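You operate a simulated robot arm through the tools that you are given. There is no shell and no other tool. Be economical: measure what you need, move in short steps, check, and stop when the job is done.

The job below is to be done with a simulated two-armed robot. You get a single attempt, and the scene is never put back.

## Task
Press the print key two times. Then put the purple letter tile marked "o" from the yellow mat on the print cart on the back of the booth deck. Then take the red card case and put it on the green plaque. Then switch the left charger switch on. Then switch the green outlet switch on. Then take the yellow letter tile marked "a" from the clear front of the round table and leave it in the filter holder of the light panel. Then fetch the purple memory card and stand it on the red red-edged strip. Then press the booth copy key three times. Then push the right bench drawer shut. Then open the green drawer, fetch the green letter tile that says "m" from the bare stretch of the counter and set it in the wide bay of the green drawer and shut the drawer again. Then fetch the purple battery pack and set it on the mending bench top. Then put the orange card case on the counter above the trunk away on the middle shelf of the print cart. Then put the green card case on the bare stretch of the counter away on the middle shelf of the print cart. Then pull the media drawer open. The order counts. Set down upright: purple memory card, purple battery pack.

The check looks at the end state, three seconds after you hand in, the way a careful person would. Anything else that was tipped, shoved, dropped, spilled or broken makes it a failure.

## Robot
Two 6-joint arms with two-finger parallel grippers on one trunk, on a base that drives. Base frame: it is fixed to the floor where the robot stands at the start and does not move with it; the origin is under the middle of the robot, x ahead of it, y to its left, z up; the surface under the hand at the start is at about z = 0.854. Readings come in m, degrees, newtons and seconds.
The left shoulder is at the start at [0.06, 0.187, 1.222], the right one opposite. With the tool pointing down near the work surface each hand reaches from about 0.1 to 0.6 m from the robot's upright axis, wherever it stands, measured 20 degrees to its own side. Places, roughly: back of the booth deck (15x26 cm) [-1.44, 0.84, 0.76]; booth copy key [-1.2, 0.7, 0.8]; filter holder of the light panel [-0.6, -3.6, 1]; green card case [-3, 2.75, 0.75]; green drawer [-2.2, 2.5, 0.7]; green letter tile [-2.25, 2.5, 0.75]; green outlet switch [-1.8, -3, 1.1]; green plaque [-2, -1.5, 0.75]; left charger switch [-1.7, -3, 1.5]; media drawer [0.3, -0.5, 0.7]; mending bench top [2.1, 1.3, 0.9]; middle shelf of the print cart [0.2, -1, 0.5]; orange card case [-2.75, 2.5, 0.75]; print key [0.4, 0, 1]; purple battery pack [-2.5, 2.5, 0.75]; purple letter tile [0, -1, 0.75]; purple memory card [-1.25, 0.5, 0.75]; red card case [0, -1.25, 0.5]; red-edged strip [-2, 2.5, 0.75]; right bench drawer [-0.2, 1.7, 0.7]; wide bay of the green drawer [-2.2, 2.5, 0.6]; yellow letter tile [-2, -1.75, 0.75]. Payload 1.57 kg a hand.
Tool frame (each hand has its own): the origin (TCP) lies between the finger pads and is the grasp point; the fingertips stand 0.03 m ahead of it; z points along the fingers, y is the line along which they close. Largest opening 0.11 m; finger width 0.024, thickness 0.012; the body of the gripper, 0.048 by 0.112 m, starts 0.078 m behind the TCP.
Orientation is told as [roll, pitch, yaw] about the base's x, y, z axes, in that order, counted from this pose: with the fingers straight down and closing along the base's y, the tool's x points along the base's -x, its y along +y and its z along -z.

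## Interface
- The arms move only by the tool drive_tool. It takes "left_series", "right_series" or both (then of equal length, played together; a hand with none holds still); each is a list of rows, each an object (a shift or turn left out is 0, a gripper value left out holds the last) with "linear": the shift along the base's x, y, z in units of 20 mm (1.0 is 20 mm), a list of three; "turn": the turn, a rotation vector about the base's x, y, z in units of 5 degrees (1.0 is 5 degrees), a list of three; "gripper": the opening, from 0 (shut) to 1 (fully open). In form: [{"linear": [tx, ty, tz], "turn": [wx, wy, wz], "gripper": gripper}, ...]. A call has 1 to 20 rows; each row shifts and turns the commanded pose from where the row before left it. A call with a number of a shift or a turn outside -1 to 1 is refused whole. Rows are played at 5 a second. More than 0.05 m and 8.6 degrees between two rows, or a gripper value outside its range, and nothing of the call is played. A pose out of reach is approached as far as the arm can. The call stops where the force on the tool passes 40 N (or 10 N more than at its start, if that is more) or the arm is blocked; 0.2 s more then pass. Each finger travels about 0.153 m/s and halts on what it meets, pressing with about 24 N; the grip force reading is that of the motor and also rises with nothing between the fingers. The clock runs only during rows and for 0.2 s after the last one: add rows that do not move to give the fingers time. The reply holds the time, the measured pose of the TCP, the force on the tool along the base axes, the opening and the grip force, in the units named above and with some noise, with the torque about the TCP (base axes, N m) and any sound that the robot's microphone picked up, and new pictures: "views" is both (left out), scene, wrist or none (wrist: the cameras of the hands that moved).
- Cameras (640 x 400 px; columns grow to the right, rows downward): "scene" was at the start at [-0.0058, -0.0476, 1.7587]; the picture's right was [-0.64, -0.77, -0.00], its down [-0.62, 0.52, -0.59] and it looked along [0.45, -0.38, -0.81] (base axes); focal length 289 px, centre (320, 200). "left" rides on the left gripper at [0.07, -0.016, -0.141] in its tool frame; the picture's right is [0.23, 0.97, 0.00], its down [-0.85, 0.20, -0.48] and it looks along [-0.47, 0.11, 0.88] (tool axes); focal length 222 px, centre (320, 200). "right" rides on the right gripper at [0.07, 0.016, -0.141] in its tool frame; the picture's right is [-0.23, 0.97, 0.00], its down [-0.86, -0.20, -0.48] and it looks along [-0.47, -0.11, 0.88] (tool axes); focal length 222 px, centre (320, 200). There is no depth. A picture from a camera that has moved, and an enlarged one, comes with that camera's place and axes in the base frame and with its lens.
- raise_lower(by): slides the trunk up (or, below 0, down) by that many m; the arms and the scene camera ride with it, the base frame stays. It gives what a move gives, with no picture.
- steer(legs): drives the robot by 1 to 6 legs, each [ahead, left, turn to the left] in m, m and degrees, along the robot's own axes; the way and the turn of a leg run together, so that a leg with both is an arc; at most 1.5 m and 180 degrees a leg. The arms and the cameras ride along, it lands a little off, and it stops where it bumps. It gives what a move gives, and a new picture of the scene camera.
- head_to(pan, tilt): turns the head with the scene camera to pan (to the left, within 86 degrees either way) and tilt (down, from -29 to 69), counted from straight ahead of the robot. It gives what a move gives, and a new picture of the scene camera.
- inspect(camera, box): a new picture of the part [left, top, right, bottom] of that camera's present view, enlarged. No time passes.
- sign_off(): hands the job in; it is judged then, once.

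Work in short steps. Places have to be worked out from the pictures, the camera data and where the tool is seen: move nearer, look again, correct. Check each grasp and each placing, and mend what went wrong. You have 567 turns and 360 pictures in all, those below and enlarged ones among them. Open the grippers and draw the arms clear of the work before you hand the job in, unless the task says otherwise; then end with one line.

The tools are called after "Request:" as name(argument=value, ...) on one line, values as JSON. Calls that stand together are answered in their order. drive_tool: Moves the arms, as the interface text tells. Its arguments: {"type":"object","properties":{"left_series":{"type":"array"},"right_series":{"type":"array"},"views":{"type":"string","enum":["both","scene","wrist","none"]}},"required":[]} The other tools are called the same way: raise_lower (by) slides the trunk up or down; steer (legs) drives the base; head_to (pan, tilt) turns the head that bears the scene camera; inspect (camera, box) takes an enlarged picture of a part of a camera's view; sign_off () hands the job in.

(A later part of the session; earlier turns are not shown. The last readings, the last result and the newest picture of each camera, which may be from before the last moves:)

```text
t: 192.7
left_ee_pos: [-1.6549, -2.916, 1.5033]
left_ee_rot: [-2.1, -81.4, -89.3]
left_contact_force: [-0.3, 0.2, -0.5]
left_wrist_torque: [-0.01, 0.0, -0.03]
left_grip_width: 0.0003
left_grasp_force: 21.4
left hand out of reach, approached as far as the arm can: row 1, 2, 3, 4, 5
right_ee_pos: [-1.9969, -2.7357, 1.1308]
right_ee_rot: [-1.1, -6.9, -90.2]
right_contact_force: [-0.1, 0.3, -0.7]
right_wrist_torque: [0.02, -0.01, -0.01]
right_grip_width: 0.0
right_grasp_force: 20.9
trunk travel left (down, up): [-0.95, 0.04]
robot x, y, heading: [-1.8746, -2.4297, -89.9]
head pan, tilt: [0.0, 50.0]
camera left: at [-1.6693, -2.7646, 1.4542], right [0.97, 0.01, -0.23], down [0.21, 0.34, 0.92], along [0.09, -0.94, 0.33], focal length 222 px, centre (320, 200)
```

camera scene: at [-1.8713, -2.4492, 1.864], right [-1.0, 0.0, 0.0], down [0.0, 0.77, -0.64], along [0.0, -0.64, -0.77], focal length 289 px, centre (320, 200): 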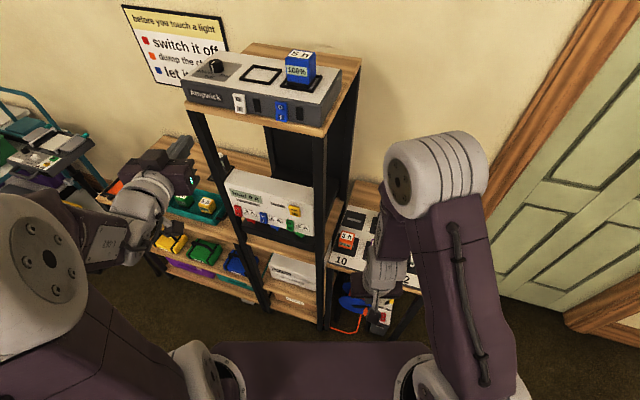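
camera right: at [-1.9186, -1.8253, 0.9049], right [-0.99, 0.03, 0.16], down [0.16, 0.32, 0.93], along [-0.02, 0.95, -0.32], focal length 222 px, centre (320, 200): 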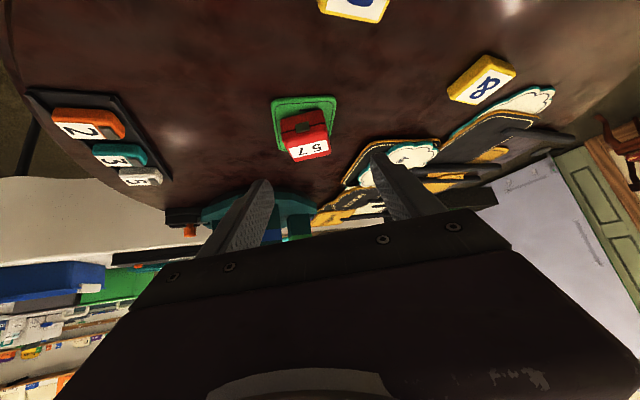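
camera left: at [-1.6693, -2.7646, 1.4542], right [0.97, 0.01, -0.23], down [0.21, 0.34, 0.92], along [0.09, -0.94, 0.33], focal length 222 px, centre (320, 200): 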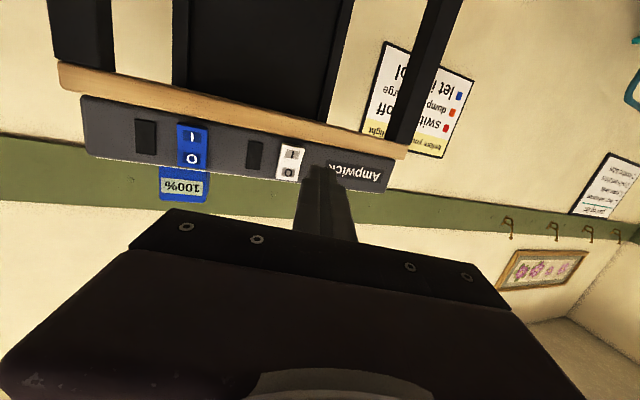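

The arm is too folded; I back the base 0.12 and redo the lateral shift.

Request:
steer(legs=[[-0.12, 0, 0]])

Request:
drive_tool(left_series=[{"linear": [-0.5, -0.8, -0.1]}, {"linear": [-0.5, -0.8, -0.1]}, {"linear": [-0.5, -0.8, -0.1]}, {"linear": [-0.3, -0.8, -0.1]}, {"linear": [0, -0.8, -0.1]}, {}], views="wrist")

```text
t: 193.9
left_ee_pos: [-1.6546, -2.8013, 1.4994]
left_ee_rot: [-2.0, -81.2, -88.9]
left_contact_force: [0.6, -0.8, -0.2]
left_wrist_torque: [0.04, -0.01, 0.01]
left_grip_width: 0.0002
left_grasp_force: 21.6
right_ee_pos: [-1.9967, -2.6234, 1.1303]
right_ee_rot: [-1.2, -6.7, -90.0]
right_contact_force: [0.6, -1.0, 0.2]
right_wrist_torque: [0.03, 0.03, -0.05]
right_grip_width: 0.0
right_grasp_force: 21.2
trunk travel left (down, up): [-0.95, 0.04]
robot x, y, heading: [-1.8667, -2.3164, -89.3]
head pan, tilt: [0.0, 50.0]
camera scene: at [-1.8717, -2.3382, 1.8639], right [-1.0, -0.01, 0.0], down [-0.01, 0.77, -0.64], along [0.01, -0.64, -0.77], focal length 289 px, centre (320, 200)
```

scene: 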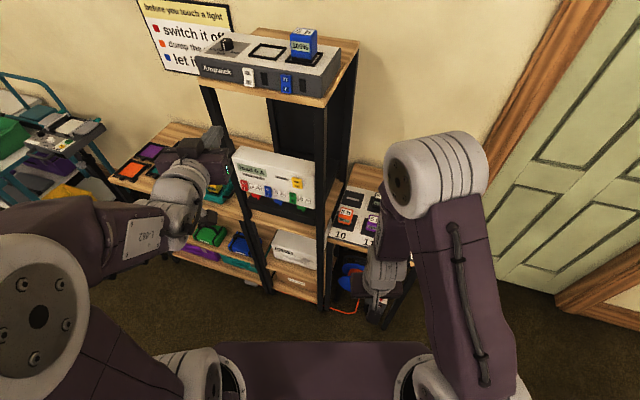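

```text
t: 195.3
left_ee_pos: [-1.6449, -2.8664, 1.4864]
left_ee_rot: [-2.4, -81.2, -89.1]
left_contact_force: [-0.6, -0.1, -0.7]
left_wrist_torque: [-0.02, 0.03, -0.01]
left_grip_width: 0.0003
left_grasp_force: 21.2
left hand out of reach, approached as far as the arm can: row 1, 2, 3, 4
right_ee_pos: [-1.9964, -2.6177, 1.1301]
right_ee_rot: [-1.2, -6.9, -90.0]
right_contact_force: [0.1, -0.9, 0.9]
right_wrist_torque: [0.0, 0.02, -0.03]
right_grip_width: 0.0
right_grasp_force: 20.9
trunk travel left (down, up): [-0.95, 0.04]
robot x, y, heading: [-1.8716, -2.3144, -89.3]
head pan, tilt: [0.0, 50.0]
camera left: at [-1.6579, -2.7151, 1.4393], right [0.97, 0.01, -0.23], down [0.21, 0.34, 0.92], along [0.09, -0.94, 0.33], focal length 222 px, centre (320, 200)
```

left: 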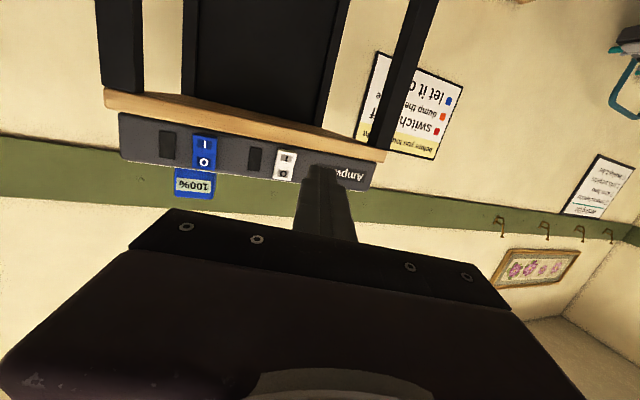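

The arm can't come further inward, so I strafe the base right 4.6 cm instead.

Request:
steer(legs=[[0, -0.046, 0]])

Request:
drive_tool(left_series=[{"linear": [0, -0.9, 0]}, {"linear": [0, -0.9, 0.05]}, {"linear": [0, -0.9, 0.05]}, {}], views="wrist")

```text
t: 196.2
left_ee_pos: [-1.6757, -2.8656, 1.4856]
left_ee_rot: [-5.8, -81.2, -85.6]
left_contact_force: [0.7, -1.4, -0.5]
left_wrist_torque: [0.0, 0.02, -0.1]
left_grip_width: 0.0
left_grasp_force: 21.1
right_ee_pos: [-2.0303, -2.6183, 1.1323]
right_ee_rot: [-1.8, -6.9, -89.9]
right_contact_force: [0.8, 0.1, 0.1]
right_wrist_torque: [0.01, 0.1, 0.0]
right_grip_width: 0.0
right_grasp_force: 21.0
trunk travel left (down, up): [-0.95, 0.04]
robot x, y, heading: [-1.9167, -2.3105, -89.7]
head pan, tilt: [0.0, 50.0]
camera scene: at [-1.9002, -2.3305, 1.8639], right [-1.0, -0.01, 0.01], down [-0.01, 0.77, -0.64], along [0.0, -0.64, -0.77], focal length 289 px, centre (320, 200)
```

scene: 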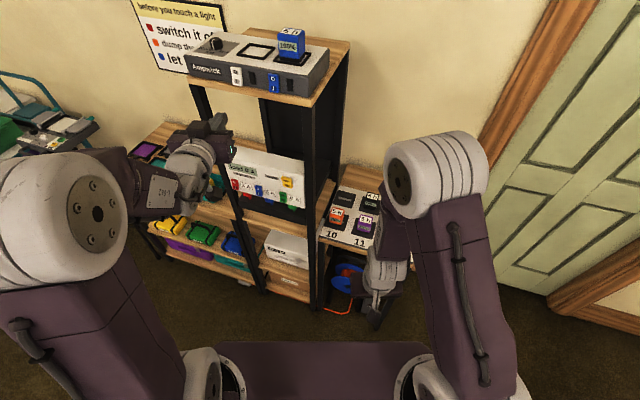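

```text
t: 197.2
left_ee_pos: [-1.6917, -2.9234, 1.4892]
left_ee_rot: [-1.8, -81.2, -89.9]
left_contact_force: [-1.1, 0.0, -0.5]
left_wrist_torque: [0.02, -0.01, 0.01]
left_grip_width: 0.0001
left_grasp_force: 21.1
right_ee_pos: [-2.0421, -2.6187, 1.1305]
right_ee_rot: [-1.1, -7.0, -90.0]
right_contact_force: [-0.3, -0.7, 0.3]
right_wrist_torque: [-0.01, 0.0, -0.01]
right_grip_width: 0.0
right_grasp_force: 21.3
trunk travel left (down, up): [-0.95, 0.04]
robot x, y, heading: [-1.9141, -2.3129, -89.3]
head pan, tilt: [0.0, 50.0]
camera left: at [-1.7042, -2.7713, 1.4427], right [0.97, 0.01, -0.23], down [0.21, 0.34, 0.92], along [0.08, -0.94, 0.33], focal length 222 px, centre (320, 200)
```

left: 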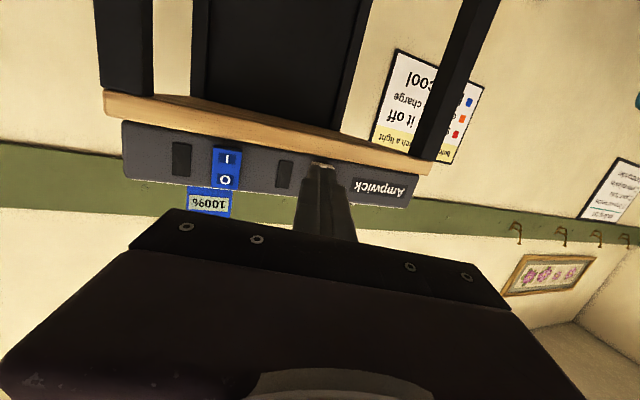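

Aligned in x; I raise 1 cm and push forward onto the lower half.

Request:
drive_tool(left_series=[{"linear": [0, -0.8, 0.45]}, {"linear": [0, -0.8, 0]}, {"linear": [0, -0.6, 0]}, {"linear": [0, -0.4, 0]}, {"linear": [0, -0.3, 0]}, {"linear": [0, -0.3, 0]}, {"linear": [0, -0.3, 0]}, {"linear": [0, -0.3, 0]}, {"linear": [0, -0.3, 0]}], views="none")

```text
t: 199.2
left_ee_pos: [-1.6894, -2.9897, 1.4979]
left_ee_rot: [-2.1, -81.1, -89.3]
left_contact_force: [-3.5, 32.4, -13.7]
left_wrist_torque: [0.21, -0.18, -0.48]
left_grip_width: 0.0
left_grasp_force: 21.2
right_ee_pos: [-2.0404, -2.6099, 1.1327]
right_ee_rot: [-1.2, -7.3, -89.8]
right_contact_force: [-0.6, 0.3, 0.2]
right_wrist_torque: [0.02, 0.03, 0.02]
right_grip_width: 0.0
right_grasp_force: 21.1
trunk travel left (down, up): [-0.95, 0.04]
robot x, y, heading: [-1.9123, -2.3124, -89.8]
head pan, tilt: [0.0, 50.0]
```

I pushed with about 35 N, with no click reported. I back off and inspect the switch.

Request:
drive_tool(left_series=[{"linear": [0, 1, 0]}, {"linear": [0, 1, 0]}, {"linear": [0, 1, -0.5]}, {"linear": [0, 1, -1]}, {"linear": [0, 0, -1]}], views="none")

Request:
inspect(camera="scene", box=[180, 20, 340, 120])

```text
t: 200.4
left_ee_pos: [-1.6778, -2.9227, 1.4491]
left_ee_rot: [-3.1, -81.2, -88.8]
left_contact_force: [-0.6, 0.6, 0.3]
left_wrist_torque: [0.0, -0.02, -0.01]
left_grip_width: 0.0002
left_grasp_force: 21.0
left hand out of reach, approached as far as the arm can: row 4, 5
right_ee_pos: [-2.0395, -2.6186, 1.1302]
right_ee_rot: [-1.3, -6.9, -90.1]
right_contact_force: [-0.2, 0.2, -0.3]
right_wrist_torque: [-0.03, -0.02, -0.01]
right_grip_width: 0.0005
right_grasp_force: 21.4
trunk travel left (down, up): [-0.95, 0.04]
robot x, y, heading: [-1.9148, -2.3149, -89.5]
head pan, tilt: [0.0, 50.0]
```

```text
4.00 times, centred on (260, 70) of scene
camera zoom: at [-1.9155, -2.3326, 1.864], right [-1.0, -0.01, 0.0], down [-0.01, 0.77, -0.64], along [0.01, -0.64, -0.77], focal length 1158 px, centre (560, 720)
```

zoom: 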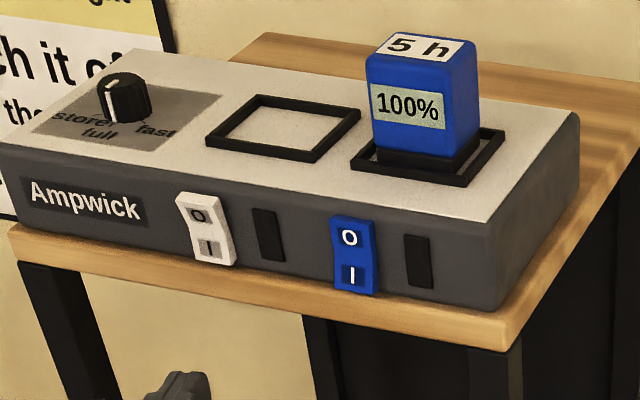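

Request:
inspect(camera="scene", box=[218, 60, 282, 100])

```text
10.00 times, centred on (250, 80) of scene
camera zoom: at [-1.9155, -2.3326, 1.864], right [-1.0, -0.01, 0.0], down [-0.01, 0.77, -0.64], along [0.01, -0.64, -0.77], focal length 2894 px, centre (1020, 1400)
```

zoom: 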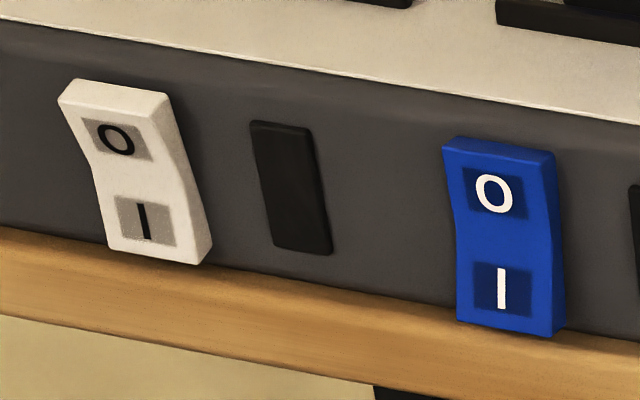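

The white rocker has clearly flipped to I. Now the green outlet switch; I enlarge the panel.

Request:
inspect(camera="scene", box=[215, 135, 315, 215])

```text
5.00 times, centred on (265, 175) of scene
camera zoom: at [-1.9155, -2.3326, 1.864], right [-1.0, -0.01, 0.0], down [-0.01, 0.77, -0.64], along [0.01, -0.64, -0.77], focal length 1447 px, centre (595, 325)
```

zoom: 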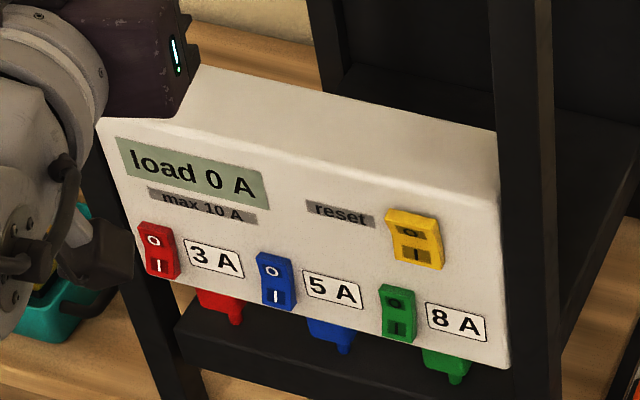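

Panel rockers are also O/I. I retreat slightly, strafe right, and lower the trunk by 0.38 to bring the left hand to that height.

Request:
steer(legs=[[-0.05, -0.085, 0]])

Request:
raise_lower(by=-0.38)

Request:
inspect(camera="left", box=[0, 0, 640, 400])

Request:
inspect(camera="scene", box=[180, 0, 400, 200])

```text
t: 201.6
left_ee_pos: [-1.7619, -2.8792, 1.4458]
left_ee_rot: [-4.7, -81.0, -87.2]
left_contact_force: [0.7, -0.5, -0.1]
left_wrist_torque: [0.0, 0.01, -0.07]
left_grip_width: 0.0001
left_grasp_force: 21.1
right_ee_pos: [-2.1222, -2.5743, 1.1305]
right_ee_rot: [-1.5, -6.7, -90.1]
right_contact_force: [0.6, 0.0, 0.2]
right_wrist_torque: [0.03, 0.08, -0.07]
right_grip_width: 0.0
right_grasp_force: 21.3
trunk travel left (down, up): [-0.95, 0.04]
robot x, y, heading: [-2.0, -2.2668, -89.5]
head pan, tilt: [0.0, 50.0]
camera scene: at [-1.9935, -2.289, 1.8639], right [-1.0, -0.01, 0.01], down [-0.01, 0.77, -0.64], along [0.0, -0.64, -0.77], focal length 289 px, centre (320, 200)
```

scene: 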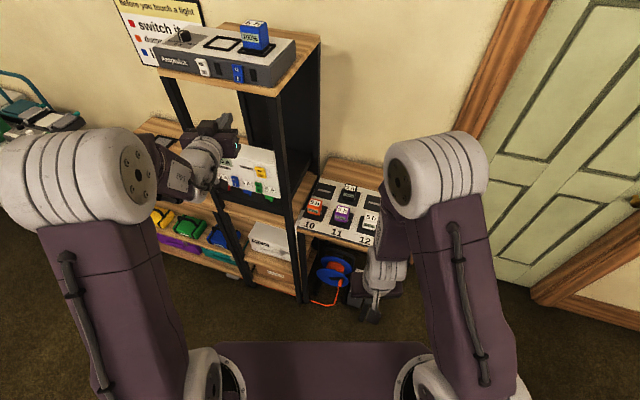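

```text
t: 205.3
left_ee_pos: [-1.7681, -2.8755, 1.0699]
left_ee_rot: [-3.0, -81.2, -89.1]
left_contact_force: [-0.2, -0.2, 0.3]
left_wrist_torque: [-0.04, 0.0, 0.01]
left_grip_width: 0.0
left_grasp_force: 21.1
right_ee_pos: [-2.1276, -2.5709, 0.7518]
right_ee_rot: [-1.2, -6.9, -90.1]
right_contact_force: [-0.5, 0.4, 0.1]
right_wrist_torque: [-0.01, 0.0, 0.01]
right_grip_width: 0.0001
right_grasp_force: 21.3
trunk travel left (down, up): [-0.57, 0.42]
robot x, y, heading: [-1.9998, -2.2676, -89.7]
head pan, tilt: [0.0, 50.0]
```

```text
1.00 times, centred on (320, 200) of left (not enlarged: the box is as wide or as high as the picture)
camera zoom: at [-1.7798, -2.724, 1.0221], right [0.97, 0.0, -0.23], down [0.22, 0.34, 0.92], along [0.08, -0.94, 0.33], focal length 222 px, centre (320, 200)
```

zoom: 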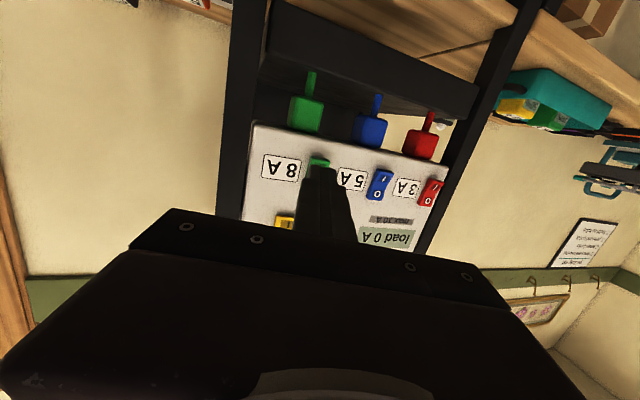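

```text
2.00 times, centred on (290, 100) of scene
camera zoom: at [-2.0025, -2.2835, 1.484], right [-1.0, -0.01, 0.0], down [0.0, 0.77, -0.64], along [0.0, -0.64, -0.77], focal length 579 px, centre (380, 400)
```

zoom: 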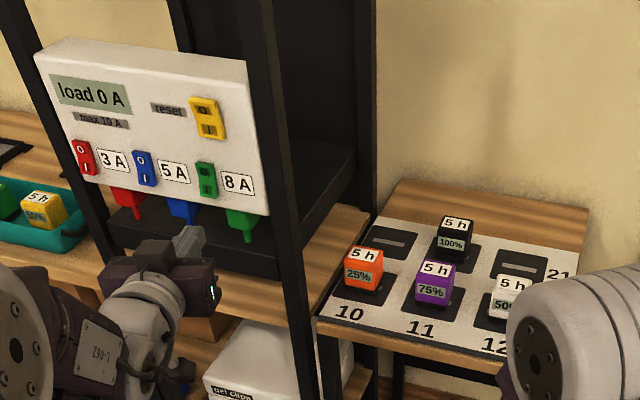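

The rack is turned about 18°, so the green switch is nearer: I-half ≈ (-1.773, -2.983, 1.074). My fingertip is nearly in line; I push forward.

Request:
drive_tool(left_series=[{"linear": [-0.2, -0.9, 0.2]}, {"linear": [0, -0.9, 0]}, {"linear": [0, -0.6, 0]}, {"linear": [0, -0.4, 0]}, {"linear": [0, -0.3, 0]}, {"linear": [0, -0.3, 0]}, {"linear": [0, -0.3, 0]}, {"linear": [0, -0.3, 0]}, {"linear": [0, -0.3, 0]}], views="none")

Request:
inspect(camera="scene", box=[180, 0, 340, 120])

```text
t: 207.3
left_ee_pos: [-1.7722, -2.9569, 1.0728]
left_ee_rot: [-2.6, -81.1, -89.5]
left_contact_force: [-3.1, 18.6, -5.7]
left_wrist_torque: [0.05, -0.1, -0.21]
left_grip_width: 0.0
left_grasp_force: 21.4
right_ee_pos: [-2.1276, -2.5685, 0.752]
right_ee_rot: [-1.2, -7.1, -90.1]
right_contact_force: [0.4, 0.4, 0.1]
right_wrist_torque: [0.02, 0.01, 0.02]
right_grip_width: 0.0
right_grasp_force: 21.3
trunk travel left (down, up): [-0.57, 0.42]
robot x, y, heading: [-1.9984, -2.2638, -89.7]
head pan, tilt: [0.0, 50.0]
```

```text
3.33 times, centred on (260, 60) of scene
camera zoom: at [-2.003, -2.2791, 1.4839], right [-1.0, -0.01, 0.0], down [0.0, 0.76, -0.65], along [0.0, -0.65, -0.76], focal length 965 px, centre (520, 667)
```

zoom: 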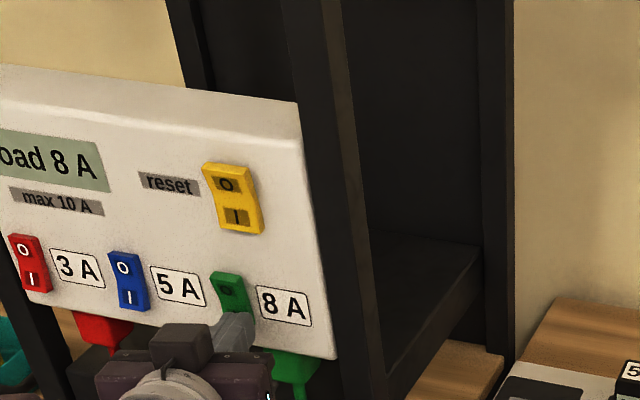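

The display reads "load 8 A": green is on. I retract and return the left hand to vertical.

Request:
drive_tool(left_series=[{"linear": [0, 1, 0]}, {"linear": [0, 1, 0]}, {"linear": [0, 1, 0]}], views="none")

Request:
steer(legs=[[-0.15, 0, 0]])

Request:
drive_tool(left_series=[{"turn": [1, 0, 0]}, {"turn": [1, 0, 0]}, {"turn": [1, 0, 0]}, {"turn": [1, 0, 0]}, {"turn": [1, 0, 0]}, {"turn": [1, 0, 0]}, {"turn": [1, 0, 0]}, {"turn": [1, 0, 0]}, {"turn": [1, 0, 0]}, {"turn": [1, 0, 0]}, {"turn": [1, 0, 0]}, {"turn": [1, 0, 0]}, {"turn": [1, 0, 0]}, {"turn": [1, 0, 0]}, {"turn": [1, 0, 0]}, {"turn": [1, 0, 0]}, {}], views="none")

Request:
inspect(camera="scene", box=[200, 0, 360, 120])

```text
t: 208.1
left_ee_pos: [-1.7701, -2.8995, 1.0728]
left_ee_rot: [-2.9, -81.1, -89.1]
left_contact_force: [0.6, 0.0, 0.0]
left_wrist_torque: [0.01, 0.0, -0.02]
left_grip_width: 0.0001
left_grasp_force: 21.7
right_ee_pos: [-2.1276, -2.5704, 0.7519]
right_ee_rot: [-1.2, -7.0, -90.1]
right_contact_force: [0.4, 0.1, 0.1]
right_wrist_torque: [0.03, 0.0, 0.0]
right_grip_width: 0.0
right_grasp_force: 21.4
trunk travel left (down, up): [-0.57, 0.42]
robot x, y, heading: [-2.0008, -2.2651, -89.7]
head pan, tilt: [0.0, 50.0]
```

```text
t: 209.4
left_ee_pos: [-1.7718, -2.7499, 1.0734]
left_ee_rot: [-3.1, -81.2, -89.1]
left_contact_force: [-0.3, 0.1, 0.4]
left_wrist_torque: [-0.01, 0.0, 0.01]
left_grip_width: 0.0001
left_grasp_force: 21.0
right_ee_pos: [-2.1273, -2.4199, 0.7528]
right_ee_rot: [-1.2, -7.0, -90.0]
right_contact_force: [0.0, 0.4, -0.2]
right_wrist_torque: [-0.06, -0.01, -0.02]
right_grip_width: 0.0
right_grasp_force: 21.3
trunk travel left (down, up): [-0.57, 0.42]
robot x, y, heading: [-2.0002, -2.1186, -89.8]
head pan, tilt: [0.0, 50.0]
camera scene: at [-2.0034, -2.1326, 1.484], right [-1.0, -0.01, 0.0], down [0.0, 0.77, -0.64], along [0.0, -0.64, -0.77], focal length 289 px, centre (320, 200)
```

scene: 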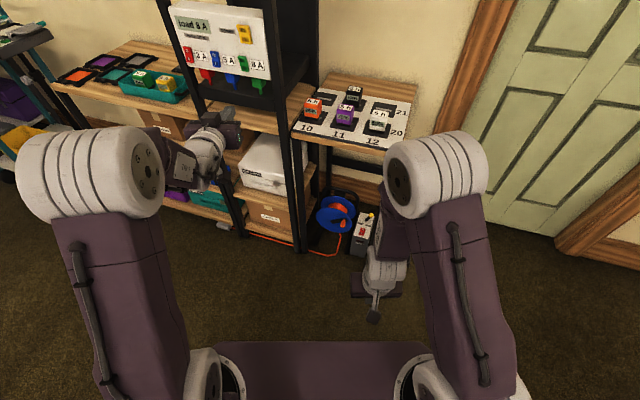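

```text
t: 213.0
left_ee_pos: [-1.7856, -2.6799, 1.0396]
left_ee_rot: [-4.4, -5.4, -90.1]
left_contact_force: [-0.1, 0.2, 0.3]
left_wrist_torque: [-0.01, 0.0, 0.01]
left_grip_width: 0.0
left_grasp_force: 21.5
left hand out of reach, approached as far as the arm can: row 5, 6, 13, 14, 15, 16
right_ee_pos: [-2.1273, -2.4202, 0.7524]
right_ee_rot: [-1.2, -6.9, -90.1]
right_contact_force: [-0.5, 0.9, 0.0]
right_wrist_torque: [0.02, -0.04, 0.01]
right_grip_width: 0.0003
right_grasp_force: 20.6
trunk travel left (down, up): [-0.57, 0.42]
robot x, y, heading: [-2.0031, -2.1114, -89.9]
head pan, tilt: [0.0, 50.0]
```

```text
3.33 times, centred on (280, 60) of scene
camera zoom: at [-2.0035, -2.133, 1.484], right [-1.0, -0.01, 0.0], down [0.0, 0.77, -0.64], along [0.0, -0.64, -0.77], focal length 965 px, centre (453, 667)
```

zoom: 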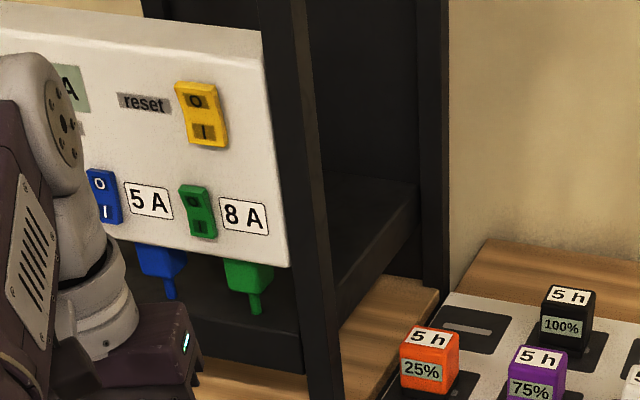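

Switch on confirmed. Now I raise the trunk, tuck the left hand and turn clockwise to the round table for the "a" tile.

Request:
raise_lower(by=0.28)

Request:
drive_tool(left_series=[{"linear": [0.5, 0.9, 0], "turn": [0.5, 0, 0]}, {"linear": [0.5, 0.9, 0], "turn": [0.5, 0, 0]}, {"linear": [0.5, 0.9, 0]}, {"linear": [0.5, 0.9, 0]}, {"linear": [0.5, 0.9, 0]}, {"linear": [0.5, 0.9, 0]}, {"linear": [0.5, 0.9, 0]}, {"linear": [0.5, 0.9, 0]}, {"linear": [0.5, 0.9, 0]}, {}], right_series=[{"turn": [0.7, 0, 0], "gripper": 1}, {"turn": [0.7, 0, 0]}, {}, {}, {}, {}, {}, {}, {}, {}], views="none")

Request:
steer(legs=[[0, 0, -180]])

```text
t: 215.9
left_ee_pos: [-1.7844, -2.6805, 1.3194]
left_ee_rot: [-4.4, -5.2, -90.1]
left_contact_force: [0.7, 0.3, 0.1]
left_wrist_torque: [-0.04, -0.01, -0.01]
left_grip_width: 0.0001
left_grasp_force: 21.5
right_ee_pos: [-2.1275, -2.421, 1.0311]
right_ee_rot: [-1.2, -6.9, -90.0]
right_contact_force: [0.0, 0.5, 0.0]
right_wrist_torque: [-0.02, -0.03, 0.0]
right_grip_width: 0.0
right_grasp_force: 21.3
trunk travel left (down, up): [-0.85, 0.14]
robot x, y, heading: [-2.0032, -2.1166, -89.4]
head pan, tilt: [0.0, 50.0]
```

```text
t: 218.1
left_ee_pos: [-1.6933, -2.5155, 1.3186]
left_ee_rot: [-4.4, -0.3, -90.1]
left_contact_force: [-0.2, 0.0, -0.7]
left_wrist_torque: [0.05, -0.01, 0.01]
left_grip_width: 0.0
left_grasp_force: 21.5
right_ee_pos: [-2.1217, -2.4211, 1.0299]
right_ee_rot: [0.0, -2.6, -90.2]
right_contact_force: [-0.9, 0.3, 0.0]
right_wrist_torque: [0.01, -0.02, 0.01]
right_grip_width: 0.1103
right_grasp_force: 0.0
right hand out of reach, approached as far as the arm can: row 2
trunk travel left (down, up): [-0.85, 0.14]
robot x, y, heading: [-2.0023, -2.117, -89.5]
head pan, tilt: [0.0, 50.0]
```

```text
t: 225.9
left_ee_pos: [-2.2909, -1.7009, 1.3192]
left_ee_rot: [-4.5, -0.3, 87.1]
left_contact_force: [-0.3, -1.0, 0.1]
left_wrist_torque: [0.01, -0.01, -0.03]
left_grip_width: 0.0
left_grasp_force: 21.2
right_ee_pos: [-1.8658, -1.8173, 1.0313]
right_ee_rot: [0.0, -2.6, 87.1]
right_contact_force: [0.6, 0.5, -0.2]
right_wrist_torque: [0.03, -0.05, 0.02]
right_grip_width: 0.1101
right_grasp_force: 0.1
trunk travel left (down, up): [-0.85, 0.14]
robot x, y, heading: [-2.0013, -2.116, 87.5]
head pan, tilt: [0.0, 50.0]
camera scene: at [-2.003, -2.099, 1.764], right [1.0, -0.04, 0.0], down [-0.03, -0.77, -0.64], along [0.03, 0.64, -0.77], focal length 289 px, centre (320, 200)
```

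scene: 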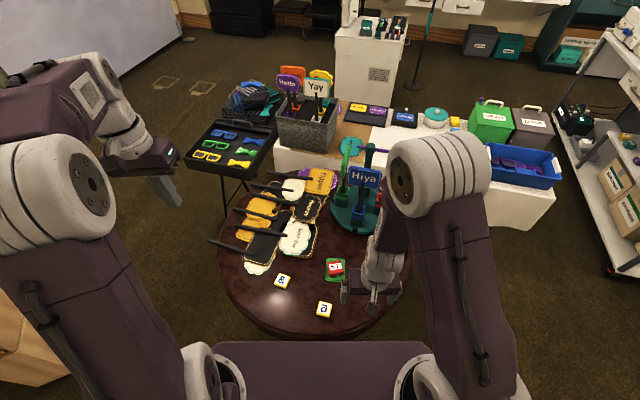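

The "a" tile is confirmed at (-1.966, -1.744). I bring the right hand above it.

Request:
drive_tool(right_series=[{"linear": [-1, 0.73, -0.8], "turn": [-0.5, 0, 0]}, {"linear": [-1, 0.73, -0.8]}, {"linear": [-1, 0.73, -0.8]}, {"linear": [-1, 0.73, -0.8]}, {"linear": [-1, 0.73, -0.8]}, {}], views="wrist")

```text
t: 227.3
left_ee_pos: [-2.2902, -1.7008, 1.3181]
left_ee_rot: [-4.3, -0.2, 87.2]
left_contact_force: [-0.6, -0.7, 0.2]
left_wrist_torque: [0.03, 0.02, -0.03]
left_grip_width: 0.0
left_grasp_force: 21.3
right_ee_pos: [-1.9612, -1.7517, 0.9608]
right_ee_rot: [-0.1, 0.0, 87.2]
right_contact_force: [0.3, -0.3, -0.1]
right_wrist_torque: [0.01, -0.01, 0.01]
right_grip_width: 0.1101
right_grasp_force: 0.0
right hand out of reach, approached as far as the arm can: row 1
trunk travel left (down, up): [-0.85, 0.14]
robot x, y, heading: [-1.9998, -2.1104, 87.7]
head pan, tilt: [0.0, 50.0]
camera right: at [-1.9818, -1.8214, 1.1008], right [-0.96, 0.28, 0.0], down [0.24, 0.84, 0.48], along [0.13, 0.46, -0.88], focal length 222 px, centre (320, 200)
```

right: 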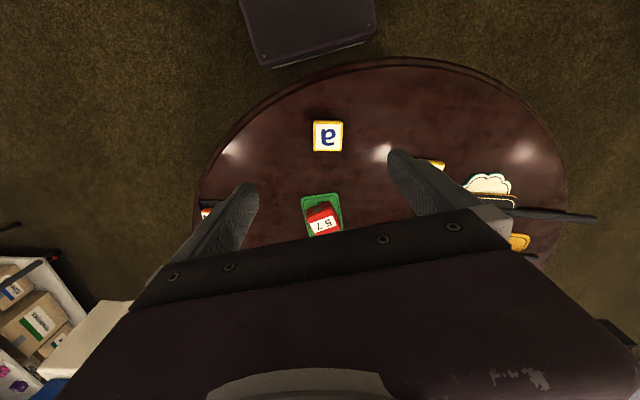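

I align yaw (-13°) to the tile and descend to near the surface.

Request:
drive_tool(right_series=[{"linear": [-0.4, 0.5, -0.8], "turn": [0, 0, -0.87]}, {"linear": [0, 0, -0.8], "turn": [0, 0, -0.87]}, {"linear": [0, 0, -0.8], "turn": [0, 0, -0.87]}, {"linear": [0, 0, -1]}, {"linear": [0, 0, -1]}, {"linear": [0, 0, -1]}, {"linear": [0, 0, -1]}, {"linear": [0, 0, -1]}, {"linear": [0, 0, -1]}, {"linear": [0, 0, -0.5]}, {}], views="wrist")

```text
t: 229.7
left_ee_pos: [-2.289, -1.7017, 1.3191]
left_ee_rot: [-4.3, -0.3, 87.1]
left_contact_force: [-0.1, 0.5, -0.7]
left_wrist_torque: [0.02, -0.03, 0.0]
left_grip_width: 0.0
left_grasp_force: 20.4
right_ee_pos: [-1.9692, -1.7396, 0.7793]
right_ee_rot: [-0.2, 0.0, 74.1]
right_contact_force: [0.0, 0.0, 0.7]
right_wrist_torque: [0.02, 0.02, -0.01]
right_grip_width: 0.11
right_grasp_force: 0.1
trunk travel left (down, up): [-0.85, 0.14]
robot x, y, heading: [-1.9993, -2.1166, 87.6]
head pan, tilt: [0.0, 50.0]
camera right: at [-2.0052, -1.8023, 0.9198], right [-0.87, 0.49, 0.0], down [0.43, 0.77, 0.48], along [0.23, 0.42, -0.88], focal length 222 px, centre (320, 200)
```

right: 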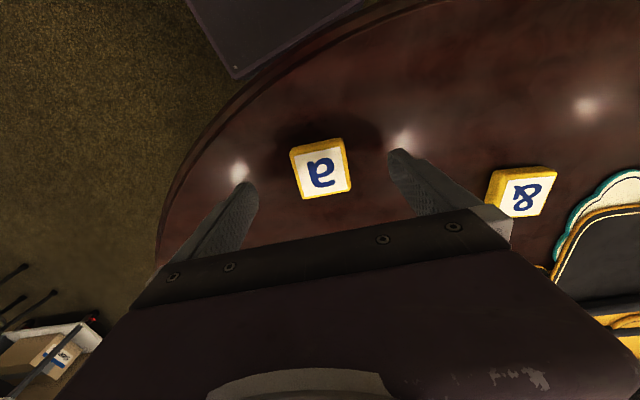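

Well centred. Down to contact in small steps.

Request:
drive_tool(right_series=[{"linear": [-0.1, -0.1, -0.4]}, {"linear": [0, 0, -0.3]}, {"linear": [0, 0, -0.2]}, {"linear": [0, 0, -0.15]}, {"linear": [0, 0, -0.15]}, {"linear": [0, 0, -0.15]}, {"linear": [0, 0, -0.15]}], views="none")

```text
t: 231.3
left_ee_pos: [-2.2907, -1.7013, 1.3187]
left_ee_rot: [-4.4, -0.3, 87.1]
left_contact_force: [0.5, -0.2, 0.3]
left_wrist_torque: [0.02, -0.02, 0.0]
left_grip_width: 0.0
left_grasp_force: 21.5
right_ee_pos: [-1.9715, -1.7415, 0.7499]
right_ee_rot: [0.1, -0.2, 74.1]
right_contact_force: [-0.3, -0.2, 6.0]
right_wrist_torque: [0.02, 0.39, 0.07]
right_grip_width: 0.1099
right_grasp_force: 0.1
trunk travel left (down, up): [-0.85, 0.14]
robot x, y, heading: [-1.9995, -2.1165, 87.7]
head pan, tilt: [0.0, 50.0]
```

Light contact (6 N). I close and lift slowly.

Request:
drive_tool(right_series=[{"gripper": 0}, {}, {}, {}, {}, {"linear": [0, 0, 0.1]}, {"linear": [0, 0, 0.2]}, {"linear": [0, 0, 0.3]}, {"linear": [0, 0, 0.5]}, {"linear": [0, 0, 0.5]}, {}], views="wrist")

```text
t: 233.7
left_ee_pos: [-2.2904, -1.7009, 1.3191]
left_ee_rot: [-4.4, -0.3, 87.1]
left_contact_force: [-0.1, -0.2, -0.7]
left_wrist_torque: [-0.01, -0.02, -0.01]
left_grip_width: 0.0
left_grasp_force: 21.2
right_ee_pos: [-1.9709, -1.7404, 0.782]
right_ee_rot: [-0.1, -0.1, 74.0]
right_contact_force: [1.0, 0.0, -0.1]
right_wrist_torque: [0.03, 0.0, -0.03]
right_grip_width: 0.0468
right_grasp_force: 23.6
trunk travel left (down, up): [-0.85, 0.14]
robot x, y, heading: [-1.9988, -2.1157, 87.8]
head pan, tilt: [0.0, 50.0]
camera right: at [-2.0068, -1.8038, 0.9221], right [-0.87, 0.49, 0.0], down [0.43, 0.77, 0.48], along [0.23, 0.42, -0.88], focal length 222 px, centre (320, 200)
```

right: 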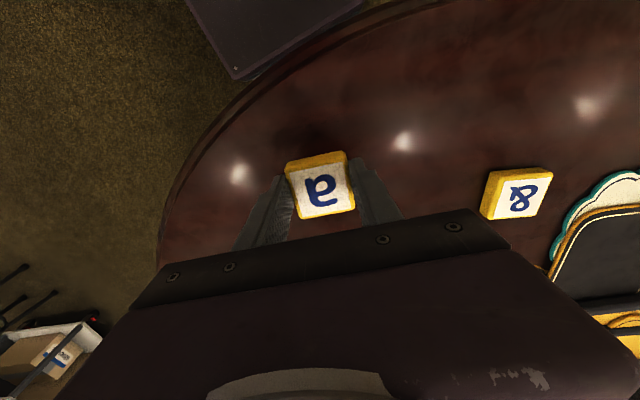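

Held. I raise the tile and drive toward the light panel in the far corner.

Request:
drive_tool(right_series=[{"linear": [0, 0, 0.7]}, {"linear": [0, 0, 0.8]}, {"linear": [0, 0, 0.9]}, {"linear": [0, 0, 1]}, {"linear": [0, 0, 1]}, {"linear": [0, 0, 1]}, {"linear": [0.3, -0.2, 1]}, {"linear": [0.3, -0.2, 1]}, {"linear": [0.3, -0.2, 1]}, {"linear": [0.3, -0.2, 1]}, {"linear": [0.3, -0.2, 1]}, {"linear": [0.3, -0.2, 1]}, {"linear": [0.3, -0.2, 1]}, {"linear": [0.3, -0.2, 1]}], views="none")

Request:
steer(legs=[[-0.15, 0, 0], [0, 0, -87], [1.3, 0, 0], [0, 0, -75]])

Request:
head_to(pan=0, tilt=25)

```text
t: 236.7
left_ee_pos: [-2.2898, -1.7015, 1.3186]
left_ee_rot: [-4.4, -0.4, 87.1]
left_contact_force: [-0.4, 0.7, 0.1]
left_wrist_torque: [0.01, 0.01, -0.02]
left_grip_width: 0.0
left_grasp_force: 21.0
right_ee_pos: [-1.9228, -1.7736, 1.0499]
right_ee_rot: [-0.2, -0.1, 74.0]
right_contact_force: [0.6, 0.0, -0.7]
right_wrist_torque: [0.0, -0.01, 0.02]
right_grip_width: 0.0469
right_grasp_force: 23.7
trunk travel left (down, up): [-0.85, 0.14]
robot x, y, heading: [-2.0016, -2.1148, 87.7]
head pan, tilt: [0.0, 50.0]
```

```text
t: 251.1
left_ee_pos: [-0.3414, -2.5831, 1.3184]
left_ee_rot: [-4.4, -0.2, -74.7]
left_contact_force: [0.6, 0.3, -0.3]
left_wrist_torque: [0.02, -0.01, 0.01]
left_grip_width: 0.0001
left_grasp_force: 21.1
right_ee_pos: [-0.712, -2.6306, 1.0492]
right_ee_rot: [-0.2, -0.1, -87.7]
right_contact_force: [-0.7, -0.5, -0.1]
right_wrist_torque: [0.01, -0.01, 0.0]
right_grip_width: 0.0468
right_grasp_force: 24.0
trunk travel left (down, up): [-0.85, 0.14]
robot x, y, heading: [-0.7457, -2.279, -74.3]
head pan, tilt: [0.0, 50.0]
camera scene: at [-0.7419, -2.2968, 1.764], right [-0.96, -0.27, 0.0], down [-0.21, 0.74, -0.64], along [0.18, -0.62, -0.77], focal length 289 px, centre (320, 200)
```

scene: 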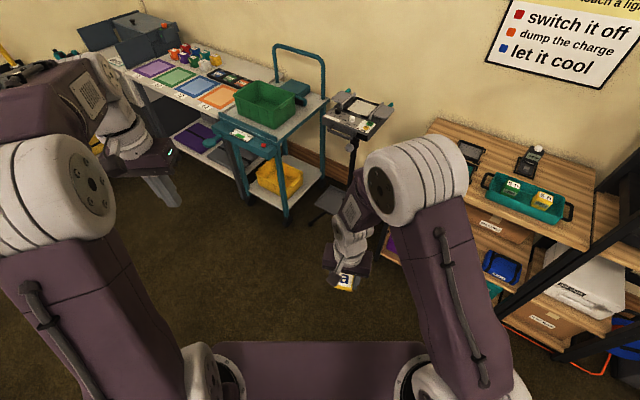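

```text
t: 251.9
left_ee_pos: [-0.3419, -2.5838, 1.3196]
left_ee_rot: [-4.4, -0.3, -74.6]
left_contact_force: [-0.7, 0.1, 0.0]
left_wrist_torque: [-0.02, -0.01, 0.0]
left_grip_width: 0.0
left_grasp_force: 21.6
right_ee_pos: [-0.7129, -2.6302, 1.0502]
right_ee_rot: [-0.1, -0.1, -87.7]
right_contact_force: [0.3, 0.6, -1.0]
right_wrist_torque: [0.0, 0.01, -0.03]
right_grip_width: 0.0468
right_grasp_force: 24.1
trunk travel left (down, up): [-0.85, 0.14]
robot x, y, heading: [-0.7457, -2.2818, -74.1]
head pan, tilt: [0.0, 25.0]
camera scene: at [-0.7381, -2.3115, 1.8014], right [-0.96, -0.27, 0.0], down [-0.12, 0.41, -0.91], along [0.25, -0.87, -0.42], focal length 289 px, centre (320, 200)
```

scene: 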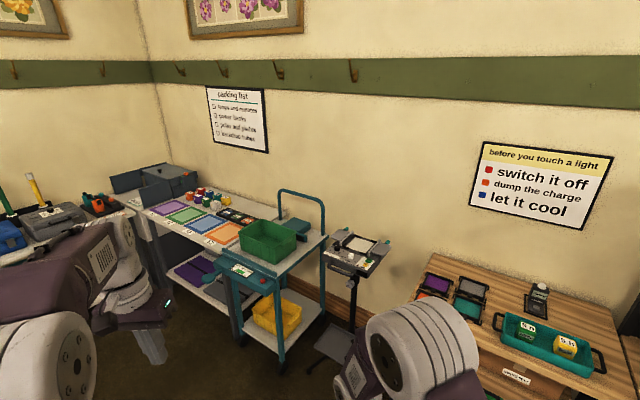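

Request:
inspect(camera="scene", box=[300, 220, 420, 300])

```text
5.00 times, centred on (360, 260) of scene
camera zoom: at [-0.7381, -2.3115, 1.8014], right [-0.96, -0.27, 0.0], down [-0.12, 0.41, -0.91], along [0.25, -0.87, -0.42], focal length 1447 px, centre (120, -100)
```

zoom: 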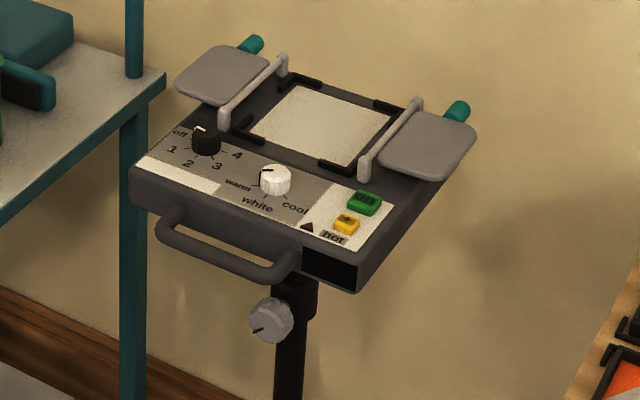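

The filter holder is the white square with corner brackets, near (-0.60, -3.53, ~1.0), on a stand turned about 24°. I raise the trunk and approach.

Request:
raise_lower(by=0.13)

Request:
steer(legs=[[0.6, 0.07, 0], [0, 0, -30]])

Request:
head_to(pan=0, tilt=45)

```text
t: 253.5
left_ee_pos: [-0.3411, -2.5846, 1.4485]
left_ee_rot: [-4.5, -0.2, -74.6]
left_contact_force: [-0.1, 0.4, -0.2]
left_wrist_torque: [-0.02, 0.0, -0.02]
left_grip_width: 0.0002
left_grasp_force: 21.5
right_ee_pos: [-0.7128, -2.6307, 1.1793]
right_ee_rot: [-0.1, -0.1, -87.7]
right_contact_force: [-0.1, 1.1, -0.6]
right_wrist_torque: [-0.03, 0.02, 0.0]
right_grip_width: 0.0469
right_grasp_force: 24.4
trunk travel left (down, up): [-0.98, 0.01]
robot x, y, heading: [-0.7452, -2.2755, -74.1]
head pan, tilt: [0.0, 25.0]
```

```text
t: 258.3
left_ee_pos: [-0.3269, -3.2885, 1.4483]
left_ee_rot: [-4.5, -0.4, -105.1]
left_contact_force: [-0.3, 0.5, 0.7]
left_wrist_torque: [0.0, -0.02, -0.02]
left_grip_width: 0.0001
left_grasp_force: 21.9
right_ee_pos: [-0.6697, -3.1394, 1.1803]
right_ee_rot: [-0.2, 0.0, -118.2]
right_contact_force: [0.3, 0.0, 0.1]
right_wrist_torque: [0.0, 0.0, 0.0]
right_grip_width: 0.0467
right_grasp_force: 24.2
trunk travel left (down, up): [-0.98, 0.01]
robot x, y, heading: [-0.5186, -2.8205, -104.9]
head pan, tilt: [0.0, 25.0]
camera scene: at [-0.5295, -2.8527, 1.9315], right [-0.97, 0.25, 0.0], down [0.11, 0.41, -0.91], along [-0.23, -0.88, -0.42], focal length 289 px, centre (320, 200)
```

scene: 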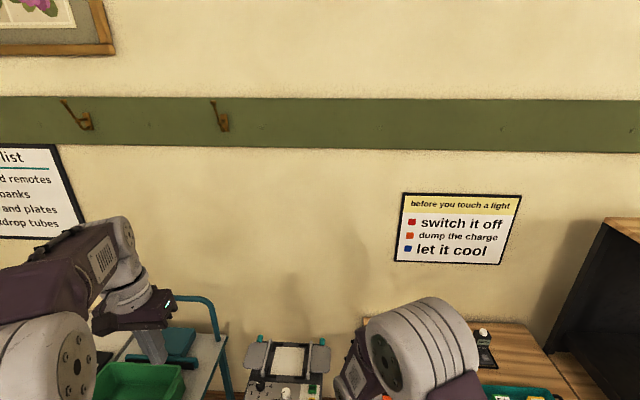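

```text
t: 259.2
left_ee_pos: [-0.3261, -3.288, 1.449]
left_ee_rot: [-4.3, -0.3, -105.2]
left_contact_force: [-0.6, -0.1, 0.3]
left_wrist_torque: [-0.04, -0.02, -0.02]
left_grip_width: 0.0
left_grasp_force: 21.4
right_ee_pos: [-0.6698, -3.139, 1.181]
right_ee_rot: [-0.1, -0.1, -118.2]
right_contact_force: [-0.1, -0.2, -0.2]
right_wrist_torque: [0.02, -0.03, -0.01]
right_grip_width: 0.0468
right_grasp_force: 24.2
trunk travel left (down, up): [-0.98, 0.01]
robot x, y, heading: [-0.5199, -2.8199, -104.6]
head pan, tilt: [0.0, 45.0]
camera scene: at [-0.5279, -2.8425, 1.9009], right [-0.97, 0.25, 0.0], down [0.18, 0.68, -0.71], along [-0.18, -0.68, -0.71], focal length 289 px, centre (320, 200)
```

scene: 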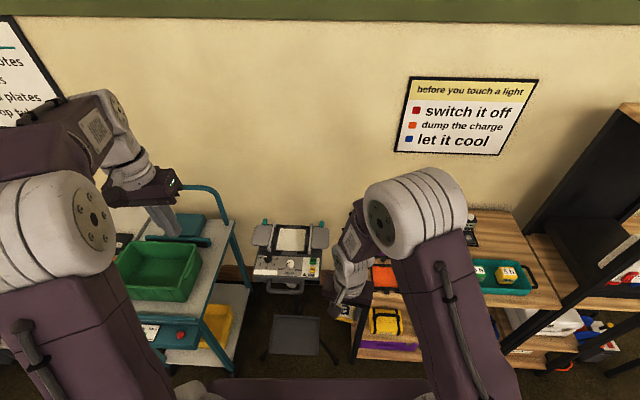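

Holder centre is (-0.598, -3.533, 0.99), aligned with heading about -105°. I move nearer, strafing left.

Request:
steer(legs=[[0.2, 0.14, 0]])

```text
t: 261.0
left_ee_pos: [-0.2453, -3.5162, 1.4524]
left_ee_rot: [-4.3, -0.5, -105.0]
left_contact_force: [-0.2, 0.4, 0.0]
left_wrist_torque: [0.0, -0.05, 0.02]
left_grip_width: 0.0001
left_grasp_force: 21.3
right_ee_pos: [-0.5886, -3.3685, 1.1812]
right_ee_rot: [0.1, -0.1, -118.1]
right_contact_force: [-0.1, 0.3, -0.5]
right_wrist_torque: [-0.01, -0.03, 0.01]
right_grip_width: 0.0467
right_grasp_force: 24.4
trunk travel left (down, up): [-0.98, 0.01]
robot x, y, heading: [-0.4387, -3.0533, -104.8]
head pan, tilt: [0.0, 45.0]
camera scene: at [-0.4466, -3.0694, 1.901], right [-0.97, 0.25, 0.0], down [0.18, 0.68, -0.71], along [-0.18, -0.69, -0.7], focal length 289 px, centre (320, 200)
```

scene: 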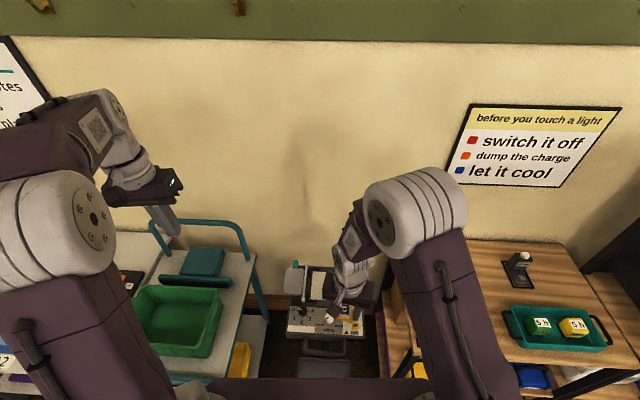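

I move the hand above the holder and align the yaw.

Request:
drive_tool(right_series=[{"linear": [-0.05, -0.9, 0], "turn": [0, 0, 0.87]}, {"linear": [-0.05, -0.9, 0], "turn": [0, 0, 0.87]}, {"linear": [-0.05, -0.9, 0], "turn": [0, 0, 0.87]}, {"linear": [-0.05, -0.9, 0]}, {"linear": [-0.05, -0.9, 0]}, {"linear": [-0.05, -0.9, 0]}, {"linear": [-0.05, -0.9, -0.5]}, {"linear": [-0.05, -0.9, -0.5]}, {"linear": [-0.05, -0.9, -0.5]}, {}], views="both")

```text
t: 263.2
left_ee_pos: [-0.2435, -3.521, 1.4485]
left_ee_rot: [-4.4, -0.3, -104.9]
left_contact_force: [0.0, -0.2, 0.3]
left_wrist_torque: [0.0, 0.01, -0.01]
left_grip_width: 0.0
left_grasp_force: 21.6
right_ee_pos: [-0.5962, -3.535, 1.1488]
right_ee_rot: [-0.1, -0.1, -105.1]
right_contact_force: [-0.9, 0.1, -0.1]
right_wrist_torque: [0.01, 0.01, 0.05]
right_grip_width: 0.0468
right_grasp_force: 23.6
trunk travel left (down, up): [-0.98, 0.01]
robot x, y, heading: [-0.4358, -3.0531, -104.5]
head pan, tilt: [0.0, 45.0]
camera scene: at [-0.4442, -3.0759, 1.9009], right [-0.97, 0.25, 0.0], down [0.18, 0.68, -0.71], along [-0.18, -0.68, -0.71], focal length 289 px, centre (320, 200)
camera right: at [-0.5616, -3.4724, 1.29], right [0.88, -0.47, 0.0], down [-0.41, -0.77, 0.48], along [-0.23, -0.42, -0.88], focal length 222 px, centre (320, 200)
```

scene: 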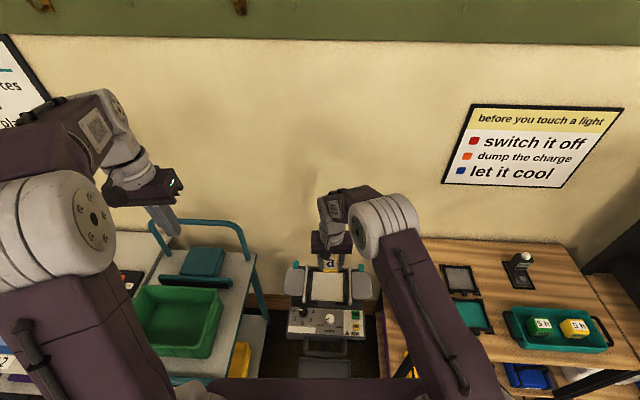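
right: 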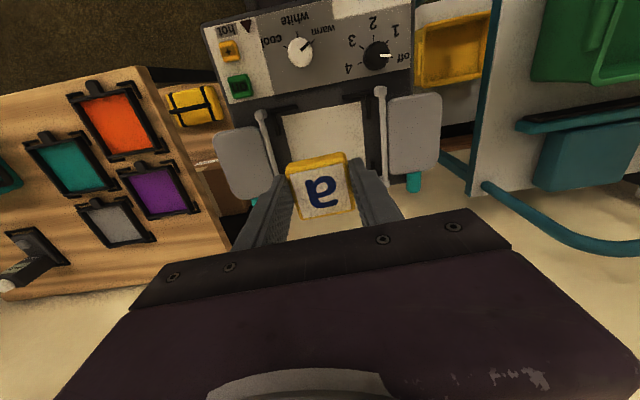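

Holder centre refined to about (-0.593, -3.546). I lower the tile to just above it.

Request:
drive_tool(right_series=[{"linear": [0.15, -0.55, -0.9]}, {"linear": [0, 0, -0.9]}, {"linear": [0, 0, -0.9]}, {"linear": [0, 0, -0.9]}, {"linear": [0, 0, -0.7]}, {"linear": [0, 0, -0.5]}, {}], views="wrist")

```text
t: 264.8
left_ee_pos: [-0.2425, -3.5223, 1.4489]
left_ee_rot: [-4.5, -0.2, -105.0]
left_contact_force: [0.0, 1.0, 1.0]
left_wrist_torque: [0.0, 0.0, 0.01]
left_grip_width: 0.0001
left_grasp_force: 21.5
right_ee_pos: [-0.5935, -3.5452, 1.0532]
right_ee_rot: [0.0, -0.1, -105.1]
right_contact_force: [-0.5, -0.9, -0.8]
right_wrist_torque: [-0.03, 0.0, 0.02]
right_grip_width: 0.0468
right_grasp_force: 24.2
trunk travel left (down, up): [-0.98, 0.01]
robot x, y, heading: [-0.4366, -3.0539, -104.7]
head pan, tilt: [0.0, 45.0]
camera right: at [-0.5598, -3.483, 1.1941], right [0.88, -0.47, 0.0], down [-0.41, -0.77, 0.48], along [-0.23, -0.42, -0.88], focal length 222 px, centre (320, 200)
```

right: 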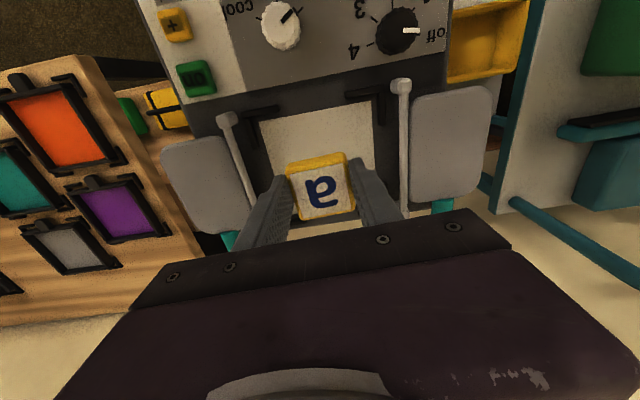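

Good. I nudge 1 cm further in and lower to contact.

Request:
drive_tool(right_series=[{"linear": [-0.12, -0.5, -0.3]}, {"linear": [0, 0, -0.3]}, {"linear": [0, 0, -0.2]}, {"linear": [0, 0, -0.2]}, {"linear": [0, 0, -0.2]}, {"linear": [0, 0, -0.2]}, {"linear": [0, 0, -0.2]}, {"linear": [0, 0, -0.2]}], views="none")

```text
t: 266.6
left_ee_pos: [-0.2432, -3.5211, 1.4484]
left_ee_rot: [-4.4, -0.3, -104.9]
left_contact_force: [0.8, 0.6, -0.6]
left_wrist_torque: [0.0, -0.01, 0.0]
left_grip_width: 0.0
left_grasp_force: 21.1
right_ee_pos: [-0.5951, -3.5565, 1.0187]
right_ee_rot: [-0.2, -0.1, -105.1]
right_contact_force: [0.1, -0.2, -1.0]
right_wrist_torque: [-0.01, -0.02, -0.01]
right_grip_width: 0.0466
right_grasp_force: 23.6
trunk travel left (down, up): [-0.98, 0.01]
robot x, y, heading: [-0.4424, -3.0509, -104.9]
head pan, tilt: [0.0, 45.0]
```

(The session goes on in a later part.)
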